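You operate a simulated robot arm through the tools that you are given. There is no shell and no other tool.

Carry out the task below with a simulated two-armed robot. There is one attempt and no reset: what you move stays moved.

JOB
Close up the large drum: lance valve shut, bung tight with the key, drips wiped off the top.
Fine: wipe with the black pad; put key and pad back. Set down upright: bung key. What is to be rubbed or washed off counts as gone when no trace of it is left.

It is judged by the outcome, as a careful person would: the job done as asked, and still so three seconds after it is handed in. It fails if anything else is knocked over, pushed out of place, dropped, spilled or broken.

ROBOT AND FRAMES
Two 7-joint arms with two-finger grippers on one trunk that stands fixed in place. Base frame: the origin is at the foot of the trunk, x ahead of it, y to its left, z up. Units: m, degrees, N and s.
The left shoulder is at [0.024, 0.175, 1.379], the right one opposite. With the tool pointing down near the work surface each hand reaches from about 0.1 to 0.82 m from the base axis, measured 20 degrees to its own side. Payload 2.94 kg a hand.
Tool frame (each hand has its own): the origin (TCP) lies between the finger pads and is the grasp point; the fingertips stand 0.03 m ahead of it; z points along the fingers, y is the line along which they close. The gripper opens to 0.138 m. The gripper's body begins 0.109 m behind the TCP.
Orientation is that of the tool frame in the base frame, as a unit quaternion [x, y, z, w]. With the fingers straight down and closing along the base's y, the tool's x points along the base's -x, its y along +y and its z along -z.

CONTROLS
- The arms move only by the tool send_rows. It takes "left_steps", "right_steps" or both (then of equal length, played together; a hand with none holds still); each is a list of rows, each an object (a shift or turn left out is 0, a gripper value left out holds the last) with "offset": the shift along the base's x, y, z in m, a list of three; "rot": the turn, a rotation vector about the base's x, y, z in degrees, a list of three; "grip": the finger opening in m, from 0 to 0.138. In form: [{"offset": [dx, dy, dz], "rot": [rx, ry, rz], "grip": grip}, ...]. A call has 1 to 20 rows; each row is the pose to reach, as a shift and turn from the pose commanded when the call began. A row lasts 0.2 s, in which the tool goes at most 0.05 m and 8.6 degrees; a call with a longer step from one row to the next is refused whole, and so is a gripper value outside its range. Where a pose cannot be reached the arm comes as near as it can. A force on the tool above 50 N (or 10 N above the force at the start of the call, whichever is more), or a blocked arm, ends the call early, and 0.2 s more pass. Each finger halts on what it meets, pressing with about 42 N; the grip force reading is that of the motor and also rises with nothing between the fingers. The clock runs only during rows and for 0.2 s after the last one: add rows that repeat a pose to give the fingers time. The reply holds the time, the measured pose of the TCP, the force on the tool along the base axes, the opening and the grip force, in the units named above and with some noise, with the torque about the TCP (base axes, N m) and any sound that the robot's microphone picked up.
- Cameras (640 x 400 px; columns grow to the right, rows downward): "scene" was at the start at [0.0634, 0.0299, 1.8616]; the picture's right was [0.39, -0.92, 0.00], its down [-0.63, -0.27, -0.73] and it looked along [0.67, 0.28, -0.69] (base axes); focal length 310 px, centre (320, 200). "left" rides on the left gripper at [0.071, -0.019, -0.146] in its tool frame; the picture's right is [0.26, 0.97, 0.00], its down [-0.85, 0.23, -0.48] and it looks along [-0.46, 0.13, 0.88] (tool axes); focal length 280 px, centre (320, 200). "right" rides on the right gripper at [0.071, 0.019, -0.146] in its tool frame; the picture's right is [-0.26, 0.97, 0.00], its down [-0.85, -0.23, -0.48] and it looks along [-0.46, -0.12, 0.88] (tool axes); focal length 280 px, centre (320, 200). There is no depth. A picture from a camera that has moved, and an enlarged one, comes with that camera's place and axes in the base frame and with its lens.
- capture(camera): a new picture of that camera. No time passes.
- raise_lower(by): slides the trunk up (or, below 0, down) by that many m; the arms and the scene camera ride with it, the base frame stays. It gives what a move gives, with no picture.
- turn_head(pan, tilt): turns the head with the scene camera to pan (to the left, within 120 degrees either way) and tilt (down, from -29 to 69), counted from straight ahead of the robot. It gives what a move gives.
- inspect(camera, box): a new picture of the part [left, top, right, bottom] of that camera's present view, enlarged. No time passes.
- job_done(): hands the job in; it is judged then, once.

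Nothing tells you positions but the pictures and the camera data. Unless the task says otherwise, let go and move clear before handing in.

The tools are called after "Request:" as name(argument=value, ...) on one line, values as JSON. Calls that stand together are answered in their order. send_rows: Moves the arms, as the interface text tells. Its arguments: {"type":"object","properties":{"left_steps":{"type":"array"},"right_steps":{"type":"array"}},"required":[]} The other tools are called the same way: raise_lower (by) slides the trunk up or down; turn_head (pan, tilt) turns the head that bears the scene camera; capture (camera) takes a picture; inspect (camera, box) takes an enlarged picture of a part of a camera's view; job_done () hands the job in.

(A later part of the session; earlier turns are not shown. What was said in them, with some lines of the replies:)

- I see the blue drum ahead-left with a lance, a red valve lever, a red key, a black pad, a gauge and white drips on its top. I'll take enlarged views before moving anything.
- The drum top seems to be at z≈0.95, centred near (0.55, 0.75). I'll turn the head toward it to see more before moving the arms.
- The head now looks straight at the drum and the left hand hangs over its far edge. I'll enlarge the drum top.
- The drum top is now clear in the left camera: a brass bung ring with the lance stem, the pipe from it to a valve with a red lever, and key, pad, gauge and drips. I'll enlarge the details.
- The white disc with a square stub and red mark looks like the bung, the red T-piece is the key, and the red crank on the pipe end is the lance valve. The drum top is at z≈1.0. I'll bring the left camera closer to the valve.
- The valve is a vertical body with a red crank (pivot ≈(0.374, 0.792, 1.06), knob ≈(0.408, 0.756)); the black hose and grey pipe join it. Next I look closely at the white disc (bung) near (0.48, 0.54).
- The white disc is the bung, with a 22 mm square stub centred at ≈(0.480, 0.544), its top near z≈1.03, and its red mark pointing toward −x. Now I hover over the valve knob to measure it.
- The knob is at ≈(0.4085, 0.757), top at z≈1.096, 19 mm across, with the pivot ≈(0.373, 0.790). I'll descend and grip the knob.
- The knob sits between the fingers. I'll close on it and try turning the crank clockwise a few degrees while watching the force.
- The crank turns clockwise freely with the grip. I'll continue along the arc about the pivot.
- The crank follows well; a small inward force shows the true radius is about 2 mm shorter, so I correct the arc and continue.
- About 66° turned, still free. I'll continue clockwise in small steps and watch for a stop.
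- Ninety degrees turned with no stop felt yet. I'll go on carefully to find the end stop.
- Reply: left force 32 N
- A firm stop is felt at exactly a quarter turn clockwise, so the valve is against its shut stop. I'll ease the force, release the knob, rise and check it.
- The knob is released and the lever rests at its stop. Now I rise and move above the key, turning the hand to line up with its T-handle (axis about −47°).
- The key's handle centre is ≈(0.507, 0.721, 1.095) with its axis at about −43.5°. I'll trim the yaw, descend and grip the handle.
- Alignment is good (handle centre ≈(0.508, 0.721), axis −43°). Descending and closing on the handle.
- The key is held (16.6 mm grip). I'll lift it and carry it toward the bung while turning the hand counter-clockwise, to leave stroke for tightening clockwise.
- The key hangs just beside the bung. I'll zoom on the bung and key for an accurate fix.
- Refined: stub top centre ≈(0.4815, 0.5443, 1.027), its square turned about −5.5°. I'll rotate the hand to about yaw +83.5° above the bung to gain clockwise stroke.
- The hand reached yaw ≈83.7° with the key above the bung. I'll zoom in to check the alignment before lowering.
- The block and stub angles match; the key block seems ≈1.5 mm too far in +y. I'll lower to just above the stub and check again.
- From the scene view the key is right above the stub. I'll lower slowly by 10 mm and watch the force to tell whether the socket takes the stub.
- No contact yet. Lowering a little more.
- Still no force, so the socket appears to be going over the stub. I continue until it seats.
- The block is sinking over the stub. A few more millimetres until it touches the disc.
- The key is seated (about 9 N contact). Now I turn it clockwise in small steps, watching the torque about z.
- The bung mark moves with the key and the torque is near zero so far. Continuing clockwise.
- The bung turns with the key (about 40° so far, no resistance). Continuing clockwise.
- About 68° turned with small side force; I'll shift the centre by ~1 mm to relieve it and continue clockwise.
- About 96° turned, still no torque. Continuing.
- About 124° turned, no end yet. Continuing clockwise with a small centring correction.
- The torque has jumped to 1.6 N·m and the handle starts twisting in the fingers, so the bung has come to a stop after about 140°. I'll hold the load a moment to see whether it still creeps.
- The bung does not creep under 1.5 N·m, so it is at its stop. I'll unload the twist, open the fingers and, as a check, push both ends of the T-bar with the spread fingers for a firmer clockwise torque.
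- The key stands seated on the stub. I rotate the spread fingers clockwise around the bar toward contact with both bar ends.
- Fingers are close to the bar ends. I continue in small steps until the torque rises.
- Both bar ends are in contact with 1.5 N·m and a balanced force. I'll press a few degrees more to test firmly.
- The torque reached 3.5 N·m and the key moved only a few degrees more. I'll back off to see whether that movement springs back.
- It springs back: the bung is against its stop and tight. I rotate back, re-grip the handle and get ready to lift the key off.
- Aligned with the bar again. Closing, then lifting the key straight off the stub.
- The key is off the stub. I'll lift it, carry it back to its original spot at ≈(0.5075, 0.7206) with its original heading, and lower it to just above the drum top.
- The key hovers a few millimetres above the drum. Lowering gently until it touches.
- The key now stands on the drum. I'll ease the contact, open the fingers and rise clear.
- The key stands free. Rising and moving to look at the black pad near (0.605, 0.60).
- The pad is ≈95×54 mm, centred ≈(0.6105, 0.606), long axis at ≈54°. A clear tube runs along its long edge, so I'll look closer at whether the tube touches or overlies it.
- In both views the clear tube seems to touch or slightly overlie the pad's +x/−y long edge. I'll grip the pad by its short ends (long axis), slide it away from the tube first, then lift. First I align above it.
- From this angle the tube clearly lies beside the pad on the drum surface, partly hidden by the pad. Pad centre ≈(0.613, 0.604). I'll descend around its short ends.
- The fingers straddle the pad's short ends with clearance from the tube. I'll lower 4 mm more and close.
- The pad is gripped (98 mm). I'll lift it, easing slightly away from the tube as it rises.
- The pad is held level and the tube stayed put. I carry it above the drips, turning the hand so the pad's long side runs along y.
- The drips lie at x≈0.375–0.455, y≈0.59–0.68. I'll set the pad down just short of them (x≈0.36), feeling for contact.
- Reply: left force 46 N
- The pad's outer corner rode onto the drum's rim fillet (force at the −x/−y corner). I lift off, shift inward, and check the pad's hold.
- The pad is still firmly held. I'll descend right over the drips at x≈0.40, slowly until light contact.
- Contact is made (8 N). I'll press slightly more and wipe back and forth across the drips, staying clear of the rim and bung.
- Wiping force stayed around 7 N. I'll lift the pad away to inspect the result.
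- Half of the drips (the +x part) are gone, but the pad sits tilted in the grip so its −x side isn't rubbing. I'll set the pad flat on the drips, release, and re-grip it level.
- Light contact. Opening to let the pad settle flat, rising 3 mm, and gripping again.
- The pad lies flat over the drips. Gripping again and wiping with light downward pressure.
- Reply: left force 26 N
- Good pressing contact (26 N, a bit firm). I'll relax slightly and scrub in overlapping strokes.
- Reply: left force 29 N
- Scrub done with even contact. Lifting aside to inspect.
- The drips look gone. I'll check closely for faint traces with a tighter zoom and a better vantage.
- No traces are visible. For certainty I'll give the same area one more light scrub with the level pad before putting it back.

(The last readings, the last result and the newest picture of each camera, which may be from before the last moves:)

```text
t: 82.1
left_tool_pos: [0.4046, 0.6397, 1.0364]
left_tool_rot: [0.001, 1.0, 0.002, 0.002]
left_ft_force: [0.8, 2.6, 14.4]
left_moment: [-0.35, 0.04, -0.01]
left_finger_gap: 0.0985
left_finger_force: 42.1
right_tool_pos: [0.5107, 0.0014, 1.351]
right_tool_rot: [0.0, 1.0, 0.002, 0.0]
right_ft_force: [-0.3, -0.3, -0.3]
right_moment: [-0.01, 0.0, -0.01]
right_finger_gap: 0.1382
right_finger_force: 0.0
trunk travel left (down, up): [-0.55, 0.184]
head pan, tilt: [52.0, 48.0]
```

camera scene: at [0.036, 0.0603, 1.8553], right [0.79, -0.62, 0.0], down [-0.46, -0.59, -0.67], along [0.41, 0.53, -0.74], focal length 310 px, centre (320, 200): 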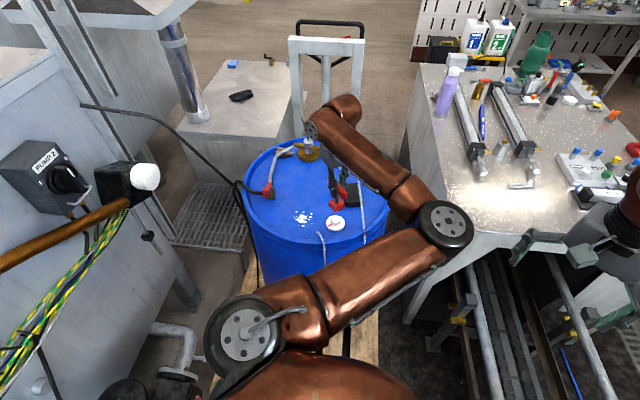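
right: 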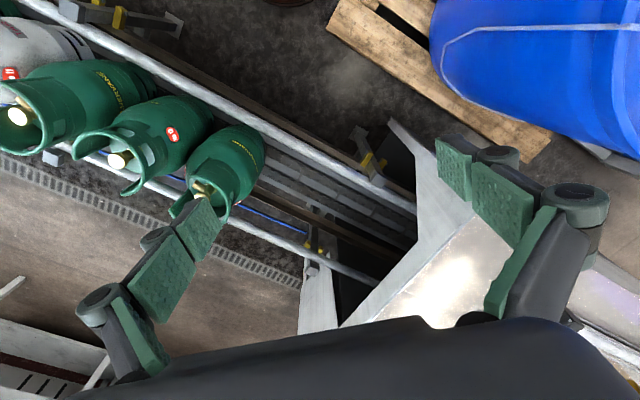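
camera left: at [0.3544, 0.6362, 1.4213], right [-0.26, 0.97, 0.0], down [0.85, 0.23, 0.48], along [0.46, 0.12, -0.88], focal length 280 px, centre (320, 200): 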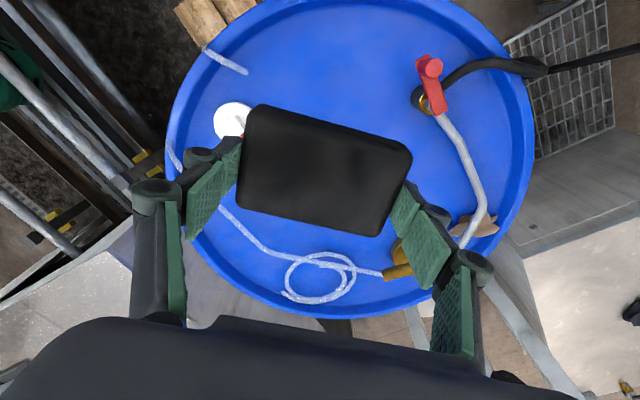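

Request:
send_rows(left_steps=[{"offset": [-0.01, 0, -0.0005]}, {"offset": [-0.004, -0.006, -0.0005]}, {"offset": [0.008, -0.01, -0.0005]}, {"offset": [0.02, -0.01, -0.0005]}, {"offset": [0.032, -0.006, -0.0005]}, {"offset": [0.036, 0.002, -0.0005]}, {"offset": [0.024, 0.01, -0.0005]}, {"offset": [0.012, 0.014, -0.0005]}, {"offset": [0.0, 0.014, -0.0005]}, {"offset": [-0.01, 0.008, -0.0005]}, {"offset": [-0.012, 0.0, -0.0005]}, {"offset": [0.0, -0.006, -0.0005]}, {"offset": [0.012, -0.01, -0.0005]}, {"offset": [0.024, -0.008, -0.0005]}, {"offset": [0.03, 0.002, -0.0005]}, {"offset": [0.018, 0.01, -0.0005]}, {"offset": [0.006, 0.012, -0.0005]}, {"offset": [-0.008, 0.006, -0.0005]}, {"offset": [0.0, 0.0, -0.0005]}])

Request:
send_rows(left_steps=[{"offset": [0.0, 0, 0.02]}, {"offset": [0.01, 0.0, 0.06]}, {"offset": [0.04, 0.005, 0.1]}, {"offset": [0.08, 0.005, 0.12]}, {"offset": [0.12, 0.0, 0.125]}, {"offset": [0.16, -0.01, 0.125]}, {"offset": [0.18, -0.02, 0.125]}, {"offset": [0.18, -0.02, 0.125]}])

Request:
inspect(camera="scene", box=[250, 170, 370, 250])

Request:
inspect(camera="scene", box=[285, 195, 335, 235])

Request:
capture(camera="left")

```text
t: 86.1
left_tool_pos: [0.3998, 0.6386, 1.0347]
left_tool_rot: [0.0, 1.0, 0.002, -0.002]
left_ft_force: [-5.5, 6.6, 25.1]
left_moment: [0.22, -0.08, 0.03]
left_finger_gap: 0.0987
left_finger_force: 41.8
right_tool_pos: [0.5074, 0.002, 1.3539]
right_tool_rot: [0.001, 1.0, 0.0, 0.001]
right_ft_force: [-0.1, -0.1, 1.3]
right_moment: [0.04, 0.0, -0.01]
right_finger_gap: 0.1383
right_finger_force: 0.1
trunk travel left (down, up): [-0.55, 0.184]
head pan, tilt: [52.0, 48.0]
```

```text
refused: row 3 steps farther than a row can; nothing moved
```

```text
5.00 times, centred on (310, 210) of scene
camera zoom: at [0.0316, 0.0591, 1.8555], right [0.79, -0.61, 0.0], down [-0.45, -0.59, -0.67], along [0.41, 0.53, -0.74], focal length 1552 px, centre (370, 150)
```

zoom: 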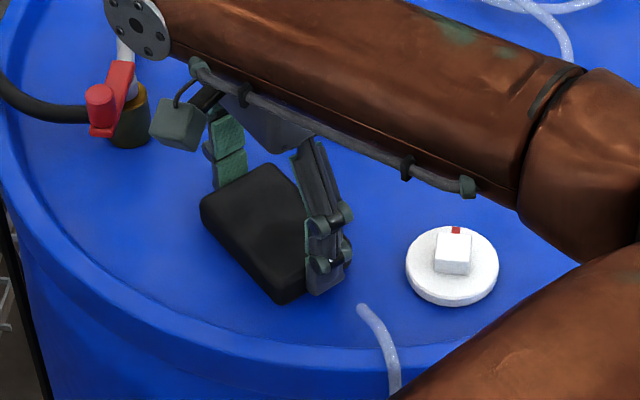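

```text
10.00 times, centred on (310, 215) of scene
camera zoom: at [0.0316, 0.0591, 1.8555], right [0.79, -0.61, 0.0], down [-0.45, -0.59, -0.67], along [0.41, 0.53, -0.74], focal length 3103 px, centre (420, 50)
```

zoom: 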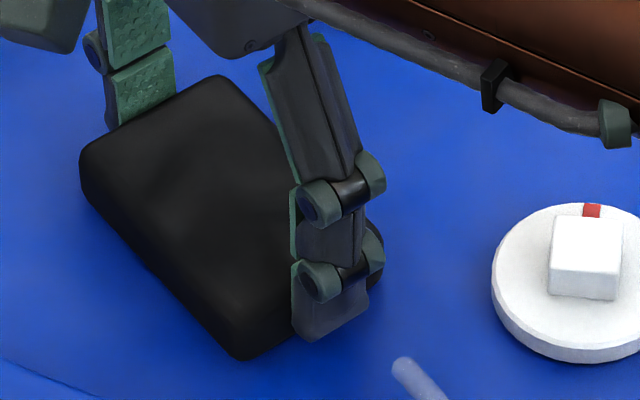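

```text
taken
camera left: at [0.3298, 0.6183, 1.1812], right [-0.26, 0.96, 0.0], down [0.85, 0.23, 0.48], along [0.46, 0.13, -0.88], focal length 280 px, centre (320, 200)
```

left: 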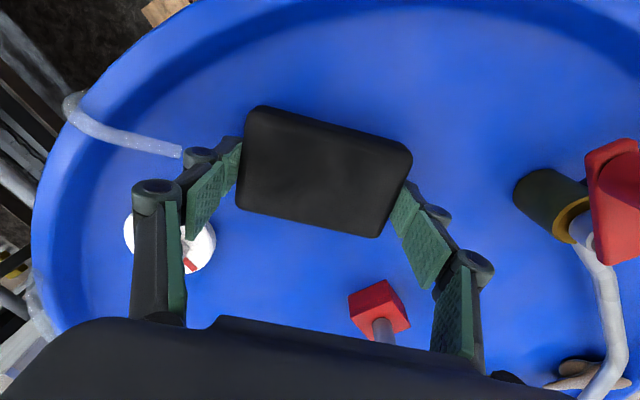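

The scrub finished; the lift was refused for a long step, so I redo it in shorter steps and carry the pad back above its original place.

Request:
send_rows(left_steps=[{"offset": [0.0, 0, 0.02]}, {"offset": [0.005, 0.0, 0.06]}, {"offset": [0.02, 0.0, 0.1]}, {"offset": [0.05, 0.0, 0.125]}, {"offset": [0.09, -0.005, 0.13], "rot": [0, 0, -6]}, {"offset": [0.13, -0.01, 0.13], "rot": [0, 0, -13]}, {"offset": [0.165, -0.02, 0.13], "rot": [0, 0, -20]}, {"offset": [0.19, -0.028, 0.13], "rot": [0, 0, -27]}, {"offset": [0.203, -0.032, 0.12], "rot": [0, 0, -33]}, {"offset": [0.204, -0.032, 0.09], "rot": [0, 0, -36]}, {"offset": [0.204, -0.032, 0.07], "rot": [0, 0, -36]}, {"offset": [0.204, -0.032, 0.07], "rot": [0, 0, -36]}])

Request:
capture(camera="left")

Request:
inspect(camera="scene", box=[240, 130, 400, 250])

Request:
inspect(camera="scene", box=[285, 195, 335, 235])

```text
t: 88.7
left_tool_pos: [0.6078, 0.6063, 1.1031]
left_tool_rot: [0.309, 0.951, -0.001, 0.001]
left_ft_force: [-0.8, 0.3, -0.8]
left_moment: [-0.02, 0.03, -0.01]
left_finger_gap: 0.0985
left_finger_force: 42.0
right_tool_pos: [0.5106, 0.0037, 1.3511]
right_tool_rot: [0.001, 1.0, 0.001, -0.002]
right_ft_force: [-0.5, 0.1, -0.1]
right_moment: [-0.01, 0.0, 0.01]
right_finger_gap: 0.1379
right_finger_force: 0.0
trunk travel left (down, up): [-0.55, 0.184]
head pan, tilt: [52.0, 48.0]
```

```text
taken
camera left: at [0.5401, 0.6326, 1.2496], right [0.36, 0.93, 0.0], down [0.82, -0.31, 0.48], along [0.45, -0.17, -0.88], focal length 280 px, centre (320, 200)
```

left: 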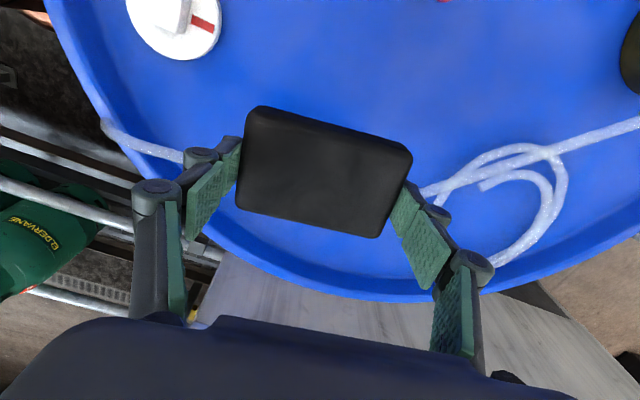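

```text
3.33 times, centred on (320, 190) of scene
camera zoom: at [0.0358, 0.0602, 1.8553], right [0.79, -0.62, 0.0], down [-0.46, -0.59, -0.67], along [0.41, 0.53, -0.74], focal length 1034 px, centre (320, 233)
```

zoom: 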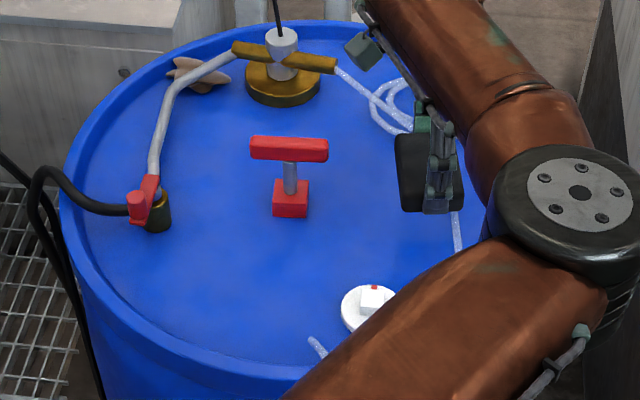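

```text
10.00 times, centred on (310, 215) of scene
camera zoom: at [0.0358, 0.0602, 1.8553], right [0.79, -0.62, 0.0], down [-0.46, -0.59, -0.67], along [0.41, 0.53, -0.74], focal length 3103 px, centre (420, 50)
```

zoom: 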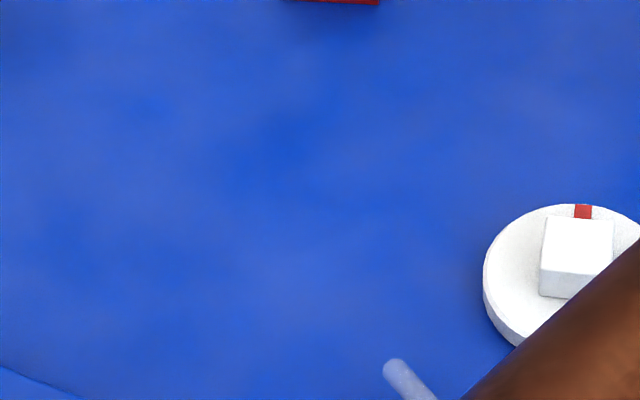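

The drum top is clean. I'll lower the pad onto its old place, a few millimetres clear of the tube.

Request:
send_rows(left_steps=[{"offset": [0, 0, -0.02]}, {"offset": [0, 0, -0.04]}, {"offset": [0, 0, -0.055]}, {"offset": [0, 0, -0.063]}, {"offset": [0, 0, -0.065]}])

Request:
capture(camera="left")

```text
t: 89.9
left_tool_pos: [0.6083, 0.6058, 1.0384]
left_tool_rot: [0.31, 0.951, -0.001, 0.0]
left_ft_force: [-0.3, -0.4, -0.3]
left_moment: [0.03, 0.05, -0.01]
left_finger_gap: 0.0987
left_finger_force: 41.8
right_tool_pos: [0.5115, 0.0034, 1.3513]
right_tool_rot: [0.0, 1.0, 0.0, -0.001]
right_ft_force: [-1.1, -0.6, -0.1]
right_moment: [-0.01, 0.0, -0.02]
right_finger_gap: 0.1379
right_finger_force: 0.1
trunk travel left (down, up): [-0.55, 0.184]
head pan, tilt: [52.0, 48.0]
```

```text
taken
camera left: at [0.54, 0.6326, 1.1846], right [0.36, 0.93, 0.0], down [0.82, -0.31, 0.48], along [0.45, -0.17, -0.88], focal length 280 px, centre (320, 200)
```

left: 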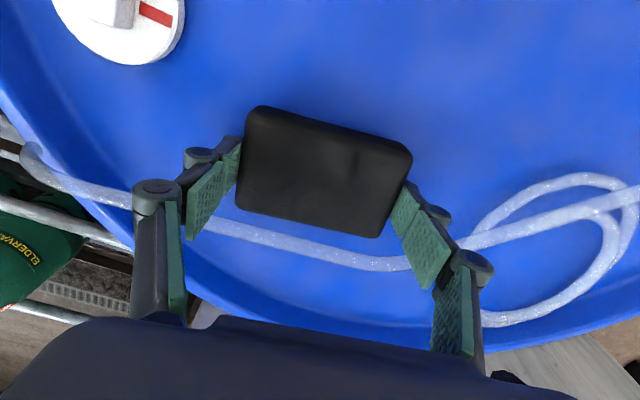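

Request:
send_rows(left_steps=[{"offset": [0, 0, -0.0015]}, {"offset": [0, 0, -0.003]}])

```text
t: 90.5
left_tool_pos: [0.6089, 0.6071, 1.0356]
left_tool_rot: [0.309, 0.951, 0.0, 0.0]
left_ft_force: [0.4, 1.2, -0.7]
left_moment: [-0.01, 0.0, 0.02]
left_finger_gap: 0.0984
left_finger_force: 42.2
right_tool_pos: [0.5107, 0.0029, 1.3514]
right_tool_rot: [0.0, 1.0, -0.001, -0.001]
right_ft_force: [1.1, 0.0, 0.2]
right_moment: [-0.02, -0.02, 0.0]
right_finger_gap: 0.138
right_finger_force: 0.1
trunk travel left (down, up): [-0.55, 0.184]
head pan, tilt: [52.0, 48.0]
```

Request:
send_rows(left_steps=[{"offset": [0, 0, -0.001]}, {"offset": [0, 0, -0.002]}])

```text
t: 91.1
left_tool_pos: [0.6076, 0.6072, 1.035]
left_tool_rot: [0.31, 0.951, 0.0, 0.001]
left_ft_force: [-1.3, -1.1, 6.8]
left_moment: [0.18, -0.04, -0.04]
left_finger_gap: 0.0986
left_finger_force: 42.2
right_tool_pos: [0.5108, 0.0029, 1.351]
right_tool_rot: [0.0, 1.0, 0.0, 0.0]
right_ft_force: [0.0, 0.3, 0.2]
right_moment: [-0.01, -0.06, 0.04]
right_finger_gap: 0.1377
right_finger_force: 0.0
trunk travel left (down, up): [-0.55, 0.184]
head pan, tilt: [52.0, 48.0]
```

The pad rests on the drum. Releasing and rising straight up.

Request:
send_rows(left_steps=[{"offset": [0, 0, 0.0005], "grip": 0.105}, {"offset": [0, 0, 0.0005], "grip": 0.118}, {"offset": [0, 0, 0.0005], "grip": 0.118}, {"offset": [0, 0, 0.0005], "grip": 0.118}, {"offset": [0, 0, 0.02], "grip": 0.118}, {"offset": [0, 0, 0.06], "grip": 0.118}, {"offset": [0, 0, 0.1], "grip": 0.118}, {"offset": [0, 0, 0.14], "grip": 0.118}])

Request:
capture(camera="left")

Request:
inspect(camera="scene", box=[230, 130, 400, 250])

```text
t: 92.9
left_tool_pos: [0.6083, 0.6071, 1.1747]
left_tool_rot: [0.309, 0.951, 0.0, 0.0]
left_ft_force: [0.7, -0.1, 0.2]
left_moment: [0.03, -0.04, 0.0]
left_finger_gap: 0.1178
left_finger_force: 0.0
right_tool_pos: [0.5103, 0.0031, 1.3509]
right_tool_rot: [0.0, 1.0, 0.0, 0.0]
right_ft_force: [0.1, -0.2, -0.9]
right_moment: [0.02, 0.01, 0.0]
right_finger_gap: 0.138
right_finger_force: 0.1
trunk travel left (down, up): [-0.55, 0.184]
head pan, tilt: [52.0, 48.0]
```

```text
taken
camera left: at [0.5393, 0.6326, 1.3209], right [0.36, 0.93, 0.0], down [0.82, -0.31, 0.48], along [0.45, -0.17, -0.88], focal length 280 px, centre (320, 200)
```

left: 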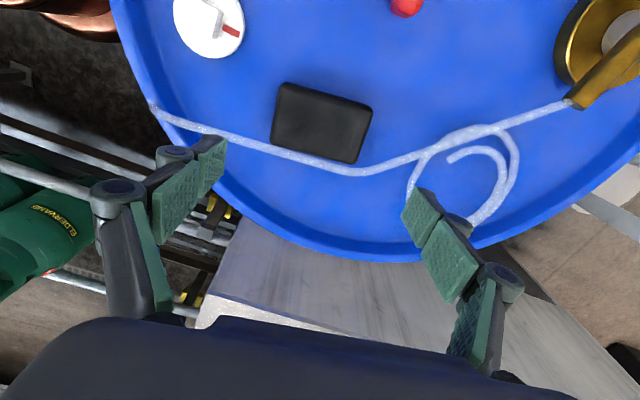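

```text
3.33 times, centred on (315, 190) of scene
camera zoom: at [0.0351, 0.0598, 1.8553], right [0.79, -0.62, 0.0], down [-0.46, -0.59, -0.67], along [0.41, 0.53, -0.74], focal length 1034 px, centre (337, 233)
```

zoom: 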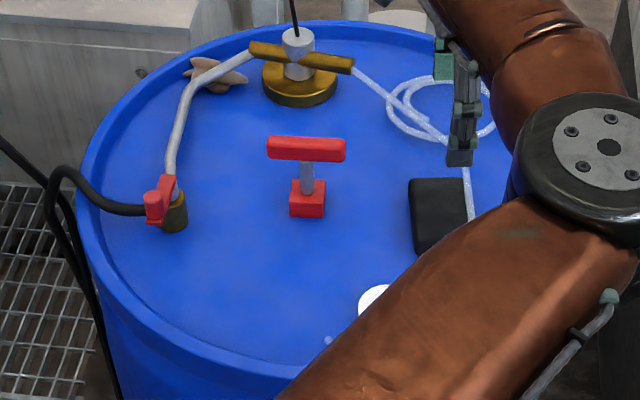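

The pad is back beside the tube, key upright, drum clean. Now I'll bring the left camera back over the valve to verify that the lever is really at its shut stop.

Request:
send_rows(left_steps=[{"offset": [-0.03, 0.0, 0.04], "rot": [0, 0, 6]}, {"offset": [-0.07, 0.01, 0.06], "rot": [0, 0, 12]}, {"offset": [-0.11, 0.02, 0.08], "rot": [0, 0, 18]}, {"offset": [-0.15, 0.04, 0.08], "rot": [0, 0, 24]}, {"offset": [-0.19, 0.06, 0.08], "rot": [0, 0, 30]}, {"offset": [-0.23, 0.085, 0.08], "rot": [0, 0, 36]}, {"offset": [-0.265, 0.11, 0.08], "rot": [0, 0, 36]}, {"offset": [-0.3, 0.135, 0.08], "rot": [0, 0, 36]}, {"offset": [-0.33, 0.154, 0.08], "rot": [0, 0, 36]}, {"offset": [-0.33, 0.154, 0.08], "rot": [0, 0, 36]}])

Request:
capture(camera="left")

Request:
inspect(camera="left", box=[270, 130, 430, 250])

```text
t: 95.1
left_tool_pos: [0.2782, 0.7593, 1.2532]
left_tool_rot: [0.0, 1.0, -0.001, 0.0]
left_ft_force: [0.1, -0.3, -0.9]
left_moment: [0.0, 0.05, 0.03]
left_finger_gap: 0.118
left_finger_force: 0.0
right_tool_pos: [0.511, 0.0021, 1.3505]
right_tool_rot: [0.001, 1.0, 0.0, -0.002]
right_ft_force: [0.9, 0.3, -0.4]
right_moment: [0.02, 0.03, 0.0]
right_finger_gap: 0.1383
right_finger_force: 0.0
trunk travel left (down, up): [-0.55, 0.184]
head pan, tilt: [52.0, 48.0]
```

```text
taken
camera left: at [0.2085, 0.741, 1.3981], right [-0.26, 0.97, 0.0], down [0.85, 0.23, 0.48], along [0.46, 0.12, -0.88], focal length 280 px, centre (320, 200)
```

left: 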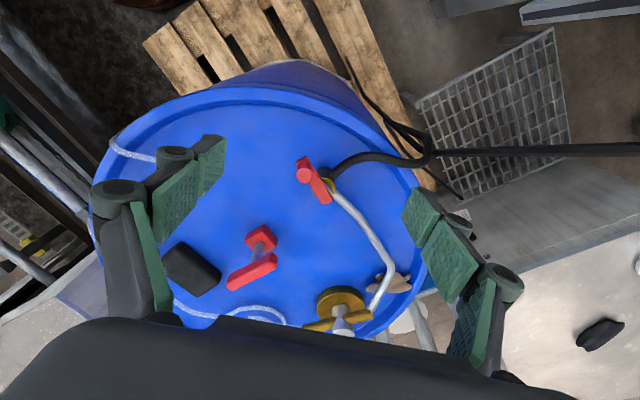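

```text
3.33 times, centred on (350, 190) of left
camera zoom: at [0.2085, 0.741, 1.3981], right [-0.26, 0.97, 0.0], down [0.85, 0.23, 0.48], along [0.46, 0.12, -0.88], focal length 935 px, centre (220, 233)
```

zoom: 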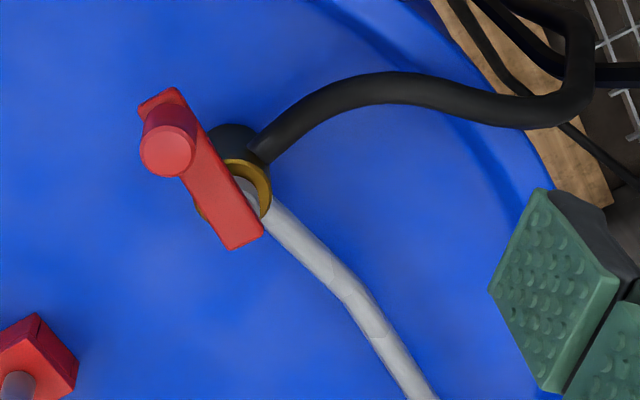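

The lever is at the end of its quarter turn, now across the hose. Earlier I noticed a small label on the bench near the drum; I'll look for it in case it says how the valve reads.

Request:
inspect(camera="left", box=[400, 100, 640, 270])

Request:
inspect(camera="scene", box=[160, 60, 340, 200])

Request:
inspect(camera="scene", box=[0, 120, 170, 260])

```text
2.35 times, centred on (520, 185) of left
camera zoom: at [0.2085, 0.741, 1.3981], right [-0.26, 0.97, 0.0], down [0.85, 0.23, 0.48], along [0.46, 0.12, -0.88], focal length 660 px, centre (-151, 235)
```

zoom: 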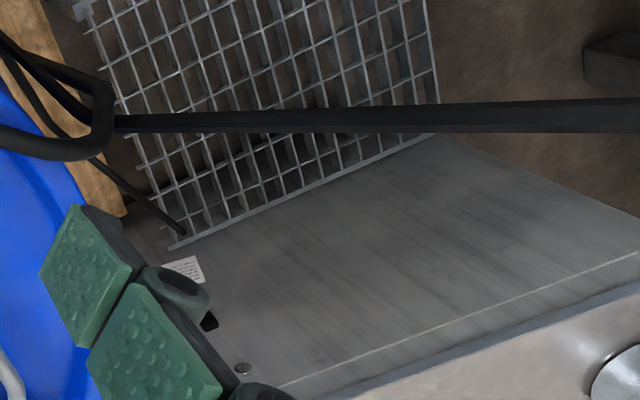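

```text
2.86 times, centred on (250, 130) of scene
camera zoom: at [0.037, 0.0597, 1.8553], right [0.79, -0.62, 0.0], down [-0.46, -0.59, -0.67], along [0.41, 0.53, -0.74], focal length 887 px, centre (520, 400)
```

zoom: 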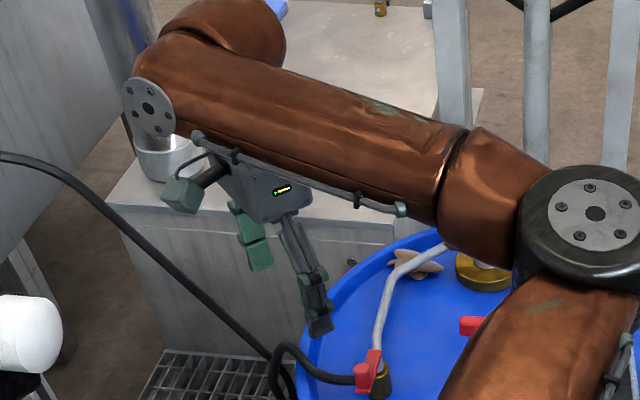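

```text
2.86 times, centred on (85, 190) of scene
camera zoom: at [0.037, 0.0597, 1.8553], right [0.79, -0.62, 0.0], down [-0.46, -0.59, -0.67], along [0.41, 0.53, -0.74], focal length 887 px, centre (991, 229)
```

zoom: 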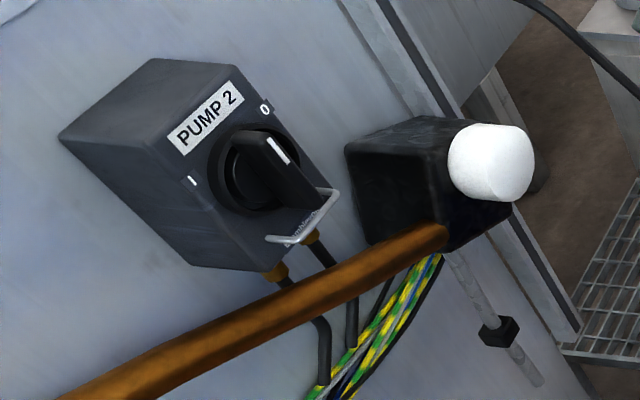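

Request:
inspect(camera="left", box=[450, 185, 490, 215])

Request:
inspect(camera="left", box=[290, 140, 360, 220])

Request:
inspect(camera="scene", box=[250, 170, 310, 210])

```text
13.33 times, centred on (470, 200) of left
camera zoom: at [0.2085, 0.741, 1.3981], right [-0.26, 0.97, 0.0], down [0.85, 0.23, 0.48], along [0.46, 0.12, -0.88], focal length 3738 px, centre (-1680, 200)
```

zoom: 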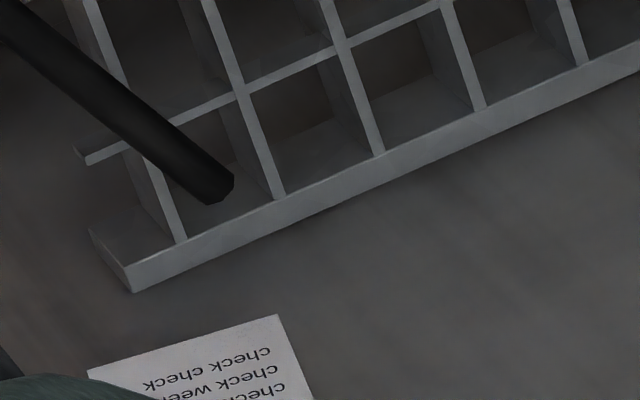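

```text
5.00 times, centred on (325, 180) of left
camera zoom: at [0.2085, 0.741, 1.3981], right [-0.26, 0.97, 0.0], down [0.85, 0.23, 0.48], along [0.46, 0.12, -0.88], focal length 1402 px, centre (295, 300)
```

zoom: 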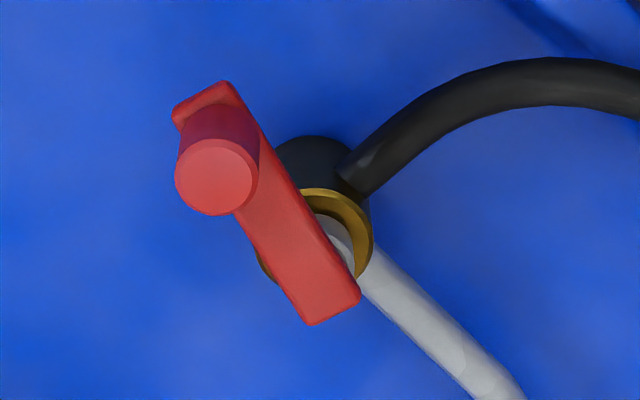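

```text
10.00 times, centred on (280, 190) of scene
camera zoom: at [0.037, 0.0597, 1.8553], right [0.79, -0.62, 0.0], down [-0.46, -0.59, -0.67], along [0.41, 0.53, -0.74], focal length 3103 px, centre (720, 300)
```

zoom: 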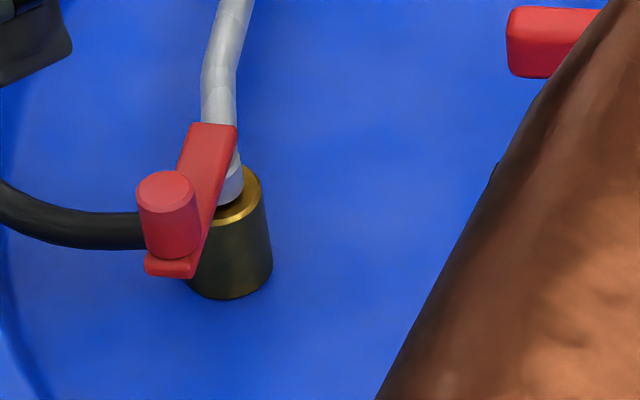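

The label is just decoration ("check…"). The lever reads ≈−136.5°, possibly a few degrees off the felt stop, so I'll nudge the knob once more clockwise with closed fingers to seat it fully.

Request:
send_rows(left_steps=[{"offset": [0.01, -0.003, 0.0], "rot": [0, 0, 6], "grip": 0.08}, {"offset": [0.025, -0.006, -0.01], "rot": [0, 0, 13], "grip": 0.05}, {"offset": [0.04, -0.01, -0.02], "rot": [0, 0, 20], "grip": 0.02}, {"offset": [0.055, -0.014, -0.03], "rot": [0, 0, 27], "grip": 0.0}, {"offset": [0.07, -0.019, -0.04], "rot": [0, 0, 34], "grip": 0.0}, {"offset": [0.083, -0.024, -0.06], "rot": [0, 0, 41], "grip": 0.0}, {"offset": [0.084, -0.026, -0.08], "rot": [0, 0, 44], "grip": 0.0}, {"offset": [0.084, -0.026, -0.08], "rot": [0, 0, 44], "grip": 0.0}])

Request:
capture(camera="left")

Request:
inspect(camera="scene", box=[220, 140, 340, 230])

```text
t: 96.9
left_tool_pos: [0.3633, 0.7347, 1.1724]
left_tool_rot: [-0.375, 0.927, 0.0, 0.0]
left_ft_force: [-0.3, 0.4, 0.8]
left_moment: [-0.01, -0.02, 0.01]
left_finger_gap: 0.0
left_finger_force: 28.2
right_tool_pos: [0.5108, 0.0022, 1.3508]
right_tool_rot: [0.001, 1.0, 0.0, -0.001]
right_ft_force: [0.0, -1.2, -0.8]
right_moment: [0.02, 0.01, 0.01]
right_finger_gap: 0.1381
right_finger_force: 0.2
trunk travel left (down, up): [-0.55, 0.184]
head pan, tilt: [52.0, 48.0]
```

```text
taken
camera left: at [0.3254, 0.6713, 1.3193], right [-0.86, 0.51, 0.0], down [0.45, 0.76, 0.48], along [0.24, 0.41, -0.88], focal length 280 px, centre (320, 200)
```

left: 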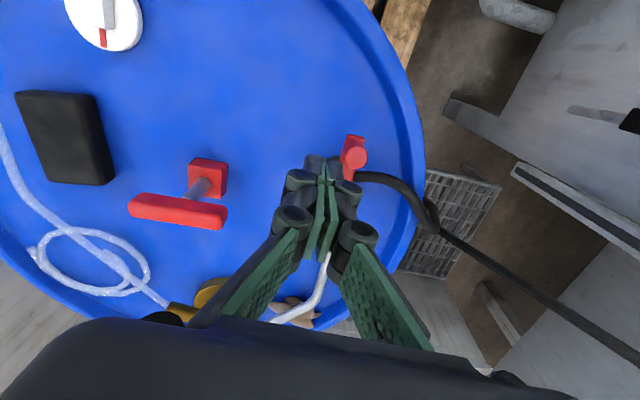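

```text
4.44 times, centred on (280, 185) of scene
camera zoom: at [0.0357, 0.0604, 1.8553], right [0.79, -0.62, 0.0], down [-0.46, -0.59, -0.67], along [0.41, 0.53, -0.74], focal length 1379 px, centre (498, 267)
```

zoom: 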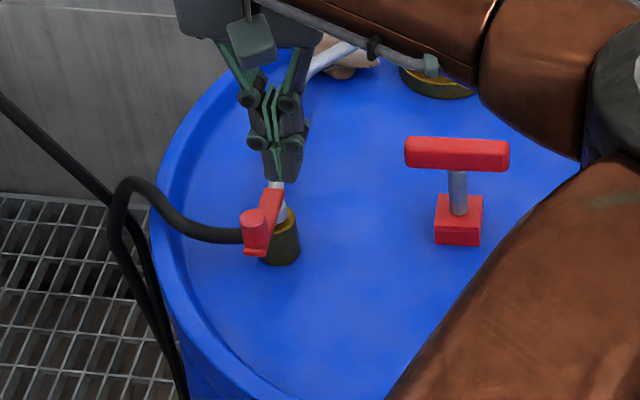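

The closed fingers are poised beside the knob on its counter-clockwise side. I lower them beside it with a bit more gap.

Request:
send_rows(left_steps=[{"offset": [0.004, -0.004, -0.02]}, {"offset": [0.004, -0.004, -0.045]}, {"offset": [0.004, -0.004, -0.065]}, {"offset": [0.004, -0.004, -0.073]}, {"offset": [0.004, -0.004, -0.073]}])

Request:
inspect(camera="left", box=[240, 100, 420, 220])

```text
t: 98.1
left_tool_pos: [0.3663, 0.7313, 1.1004]
left_tool_rot: [-0.374, 0.927, 0.0, 0.0]
left_ft_force: [-0.3, -1.1, -0.3]
left_moment: [-0.01, 0.01, 0.02]
left_finger_gap: 0.0
left_finger_force: 27.8
right_tool_pos: [0.5105, 0.0022, 1.3509]
right_tool_rot: [0.0, 1.0, 0.0, -0.001]
right_ft_force: [-0.3, -1.0, 0.3]
right_moment: [-0.02, -0.01, 0.0]
right_finger_gap: 0.138
right_finger_force: 0.1
trunk travel left (down, up): [-0.55, 0.184]
head pan, tilt: [52.0, 48.0]
```

```text
3.33 times, centred on (330, 160) of left
camera zoom: at [0.3299, 0.6679, 1.246], right [-0.86, 0.51, 0.0], down [0.45, 0.76, 0.48], along [0.24, 0.41, -0.88], focal length 935 px, centre (287, 333)
```

zoom: 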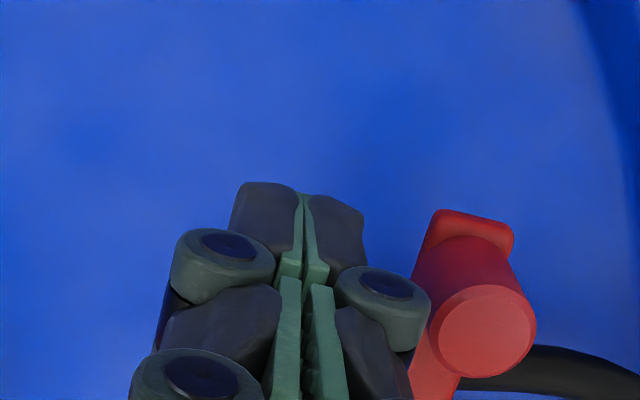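

There is a small gap between finger and knob. I push slowly toward the stop.

Request:
send_rows(left_steps=[{"offset": [-0.002, 0.002, 0]}, {"offset": [-0.004, 0.004, 0]}, {"offset": [-0.0055, 0.0055, 0]}])

Request:
inspect(camera="left", box=[240, 100, 420, 220])

```text
t: 98.9
left_tool_pos: [0.3628, 0.7359, 1.1]
left_tool_rot: [-0.374, 0.927, 0.0, -0.001]
left_ft_force: [-0.8, 0.0, 0.8]
left_moment: [0.02, 0.02, -0.01]
left_finger_gap: 0.0001
left_finger_force: 28.5
right_tool_pos: [0.5096, 0.0027, 1.3495]
right_tool_rot: [0.0, 1.0, 0.0, -0.001]
right_ft_force: [0.2, 0.0, -0.5]
right_moment: [-0.01, 0.0, -0.02]
right_finger_gap: 0.1379
right_finger_force: 0.0
trunk travel left (down, up): [-0.55, 0.184]
head pan, tilt: [52.0, 48.0]
```

```text
3.33 times, centred on (330, 160) of left
camera zoom: at [0.324, 0.6731, 1.2465], right [-0.86, 0.51, 0.0], down [0.45, 0.75, 0.48], along [0.24, 0.41, -0.88], focal length 935 px, centre (287, 333)
```

zoom: 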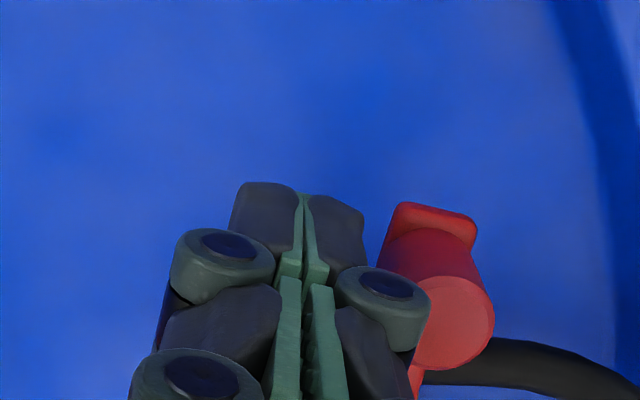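

Request:
send_rows(left_steps=[{"offset": [-0.0015, 0.0015, 0]}, {"offset": [-0.003, 0.003, 0]}, {"offset": [-0.0045, 0.0045, 0]}])

```text
t: 99.7
left_tool_pos: [0.3579, 0.7396, 1.0999]
left_tool_rot: [-0.374, 0.927, 0.0, 0.001]
left_ft_force: [2.2, -3.2, -0.3]
left_moment: [-0.05, -0.01, 0.03]
left_finger_gap: 0.0
left_finger_force: 28.1
right_tool_pos: [0.5112, 0.0032, 1.351]
right_tool_rot: [0.0, 1.0, 0.0, -0.001]
right_ft_force: [-0.7, -0.5, -1.1]
right_moment: [-0.01, 0.0, -0.01]
right_finger_gap: 0.138
right_finger_force: 0.0
trunk travel left (down, up): [-0.55, 0.184]
head pan, tilt: [52.0, 48.0]
```

Request:
send_rows(left_steps=[{"offset": [-0.001, 0.001, 0]}, {"offset": [-0.002, 0.002, 0]}, {"offset": [-0.002, 0.002, 0]}])

Request:
inspect(camera="left", box=[240, 100, 420, 220])

```text
t: 100.5
left_tool_pos: [0.3582, 0.7395, 1.1017]
left_tool_rot: [-0.374, 0.928, 0.0, 0.0]
left_ft_force: [10.2, -12.2, -2.4]
left_moment: [-0.11, -0.1, 0.0]
left_finger_gap: 0.0001
left_finger_force: 28.9
right_tool_pos: [0.5119, -0.0003, 1.35]
right_tool_rot: [0.001, 1.0, 0.0, 0.0]
right_ft_force: [1.1, 0.2, 0.2]
right_moment: [0.01, 0.01, -0.01]
right_finger_gap: 0.138
right_finger_force: 0.1
trunk travel left (down, up): [-0.55, 0.184]
head pan, tilt: [52.0, 48.0]
```

```text
3.33 times, centred on (330, 160) of left
camera zoom: at [0.3203, 0.6769, 1.2471], right [-0.86, 0.51, 0.0], down [0.45, 0.75, 0.48], along [0.25, 0.41, -0.88], focal length 935 px, centre (287, 333)
```

zoom: 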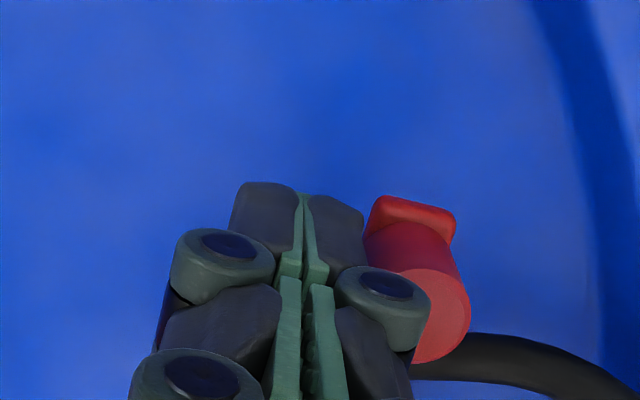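

The lever is firmly at its stop (16 N, no motion). Backing off and raising the hand clear.

Request:
send_rows(left_steps=[{"offset": [0.006, -0.006, 0]}, {"offset": [0.012, -0.012, 0]}, {"offset": [0.014, -0.014, 0.04]}, {"offset": [0.014, -0.014, 0.08]}, {"offset": [0.0, -0.02, 0.12], "rot": [0, 0, -8]}, {"offset": [-0.02, -0.03, 0.16], "rot": [0, 0, -16]}, {"offset": [-0.04, -0.04, 0.2], "rot": [0, 0, -24]}, {"offset": [-0.06, -0.05, 0.24], "rot": [0, 0, -32]}, {"offset": [-0.09, -0.07, 0.27], "rot": [0, 0, -40]}, {"offset": [-0.12, -0.09, 0.3], "rot": [0, 0, -44]}, {"offset": [-0.15, -0.11, 0.33], "rot": [0, 0, -44]}, {"offset": [-0.16, -0.12, 0.35], "rot": [0, 0, -44]}, {"offset": [-0.16, -0.12, 0.35], "rot": [0, 0, -44]}])

Request:
capture(camera="left")

Request:
inspect(camera="left", box=[240, 130, 450, 310])

Request:
capture(camera="scene")

```text
t: 103.3
left_tool_pos: [0.1963, 0.6226, 1.4509]
left_tool_rot: [0.0, 1.0, 0.0, 0.001]
left_ft_force: [1.2, 0.2, 0.4]
left_moment: [0.01, 0.0, -0.01]
left_finger_gap: 0.0
left_finger_force: 28.6
right_tool_pos: [0.5109, 0.0034, 1.3504]
right_tool_rot: [0.0, 1.0, 0.0, 0.0]
right_ft_force: [-0.3, 1.0, 0.4]
right_moment: [0.0, 0.0, -0.03]
right_finger_gap: 0.1379
right_finger_force: 0.0
trunk travel left (down, up): [-0.55, 0.184]
head pan, tilt: [52.0, 48.0]
```

```text
taken
camera left: at [0.1246, 0.6028, 1.597], right [-0.26, 0.97, 0.0], down [0.85, 0.23, 0.48], along [0.46, 0.12, -0.88], focal length 280 px, centre (320, 200)
```

left: 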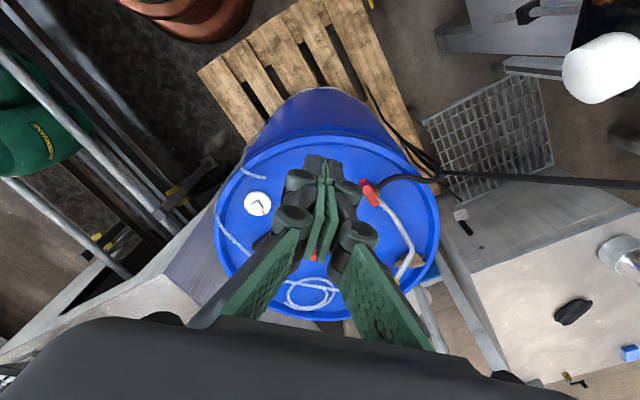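

```text
2.22 times, centred on (345, 220) of left
camera zoom: at [0.1246, 0.6028, 1.597], right [-0.26, 0.97, 0.0], down [0.85, 0.23, 0.48], along [0.46, 0.12, -0.88], focal length 623 px, centre (264, 156)
```

zoom: 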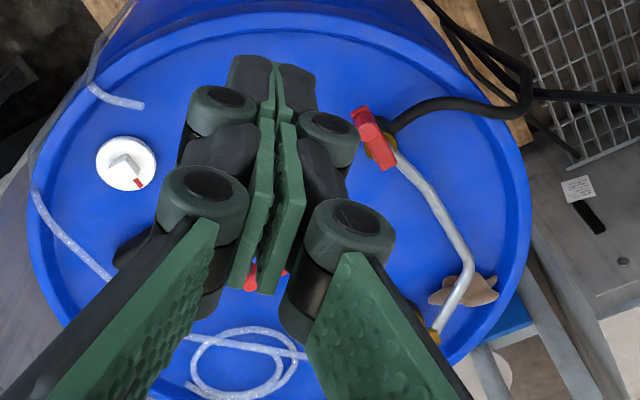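

```text
taken
camera scene: at [0.0361, 0.061, 1.8552], right [0.79, -0.62, 0.0], down [-0.46, -0.59, -0.67], along [0.41, 0.53, -0.74], focal length 310 px, centre (320, 200)
```

scene: 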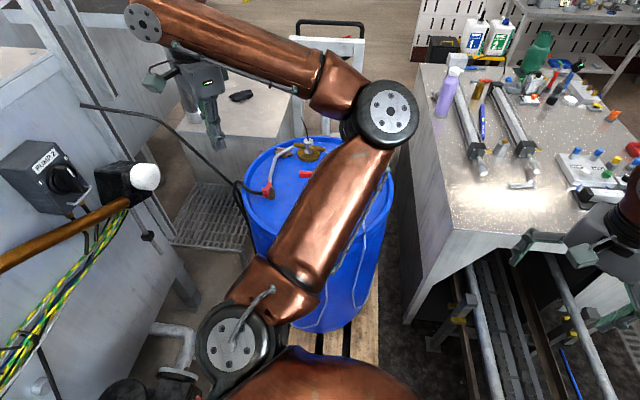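

All is released. I'll open the hand and move to the earlier high vantage to compare the whole drum top with the start.

Request:
send_rows(left_steps=[{"offset": [0, -0.02, 0.03], "grip": 0.05}, {"offset": [0, -0.04, 0.06], "grip": 0.1}, {"offset": [0, -0.06, 0.083], "grip": 0.138}, {"offset": [0, -0.06, 0.083], "grip": 0.138}, {"offset": [0, -0.06, 0.083], "grip": 0.138}, {"offset": [0, -0.06, 0.083], "grip": 0.138}, {"offset": [0, -0.06, 0.083], "grip": 0.138}])

Request:
inspect(camera="left", box=[240, 130, 450, 310])

Request:
inspect(camera="left", box=[250, 150, 380, 250])

```text
t: 104.9
left_tool_pos: [0.195, 0.5639, 1.5346]
left_tool_rot: [0.0, 1.0, 0.0, 0.0]
left_ft_force: [-1.1, 0.3, 0.1]
left_moment: [-0.01, -0.01, -0.06]
left_finger_gap: 0.1375
left_finger_force: 0.1
right_tool_pos: [0.5116, 0.0043, 1.3502]
right_tool_rot: [0.0, 1.0, -0.001, -0.001]
right_ft_force: [-0.2, 0.4, -1.1]
right_moment: [0.02, 0.02, -0.01]
right_finger_gap: 0.1378
right_finger_force: 0.0
trunk travel left (down, up): [-0.55, 0.184]
head pan, tilt: [52.0, 48.0]
```

```text
2.22 times, centred on (345, 220) of left
camera zoom: at [0.1242, 0.5435, 1.6798], right [-0.26, 0.97, 0.0], down [0.85, 0.23, 0.48], along [0.46, 0.12, -0.88], focal length 623 px, centre (264, 156)
```

zoom: 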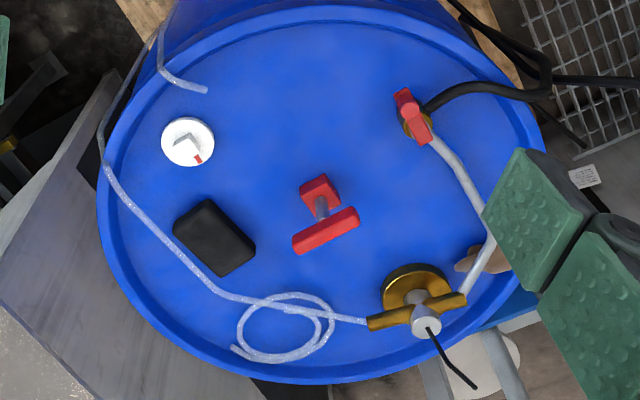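

```text
4.00 times, centred on (315, 200) of left
camera zoom: at [0.1242, 0.5435, 1.6798], right [-0.26, 0.97, 0.0], down [0.85, 0.23, 0.48], along [0.46, 0.12, -0.88], focal length 1122 px, centre (340, 200)
```

zoom: 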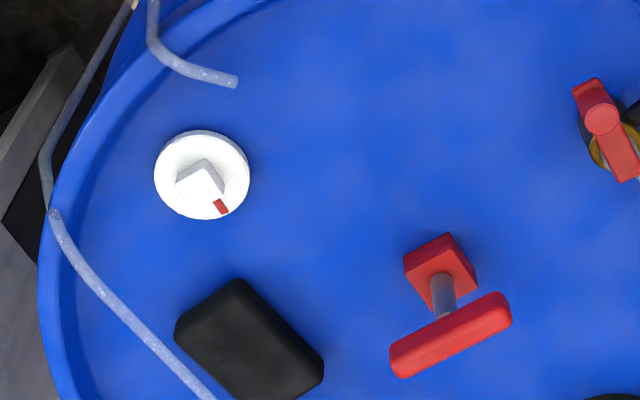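

Everything checks out:
- **Valve:** the lever is on its clockwise stop, a quarter turn from where it started.
- **Bung:** it is tight on its stop.
- **Drum top:** clean, with no trace of the drips.
- **Key and pad:** the key stands upright in its old spot and the pad is back beside the tube.

The left hand is empty and well clear, so I hand the job in.

Request:
job_done()

```text
The job is handed in.
```

The large drum is closed up and I've handed the job in. The hand-in gave no verdict, so what follows is what I saw and felt.

- **Lance valve:** I turned the lever a quarter turn clockwise to a firm stop, then pushed it again (16 N) and it didn't move. No marking shows which way is shut. I took clockwise as shut because it turned freely that way to a stop. The lever now lies across the hose but roughly in line with the grey pipe.
- **Bung:** the key turned it about 140° clockwise to its stop. Under about 3.5 N·m it gave a few degrees and sprang back, so I took it as tight.
- **Drips:** the first pass with the black pad left some behind because the pad was tilted in the grip. I laid it flat, re-gripped it and wiped twice more. No trace shows in close-ups from the head camera, and the left-hand camera showed none after the second wipe.
- **Key and pad:** the key stands upright in its old spot. The pad is back within a few millimetres of where it was, just clear of the clear tube.

While wiping, one corner of the pad pressed on the inside of the drum rim (about 44 N) before I moved it inward. Nothing else on the drum looked moved afterwards.
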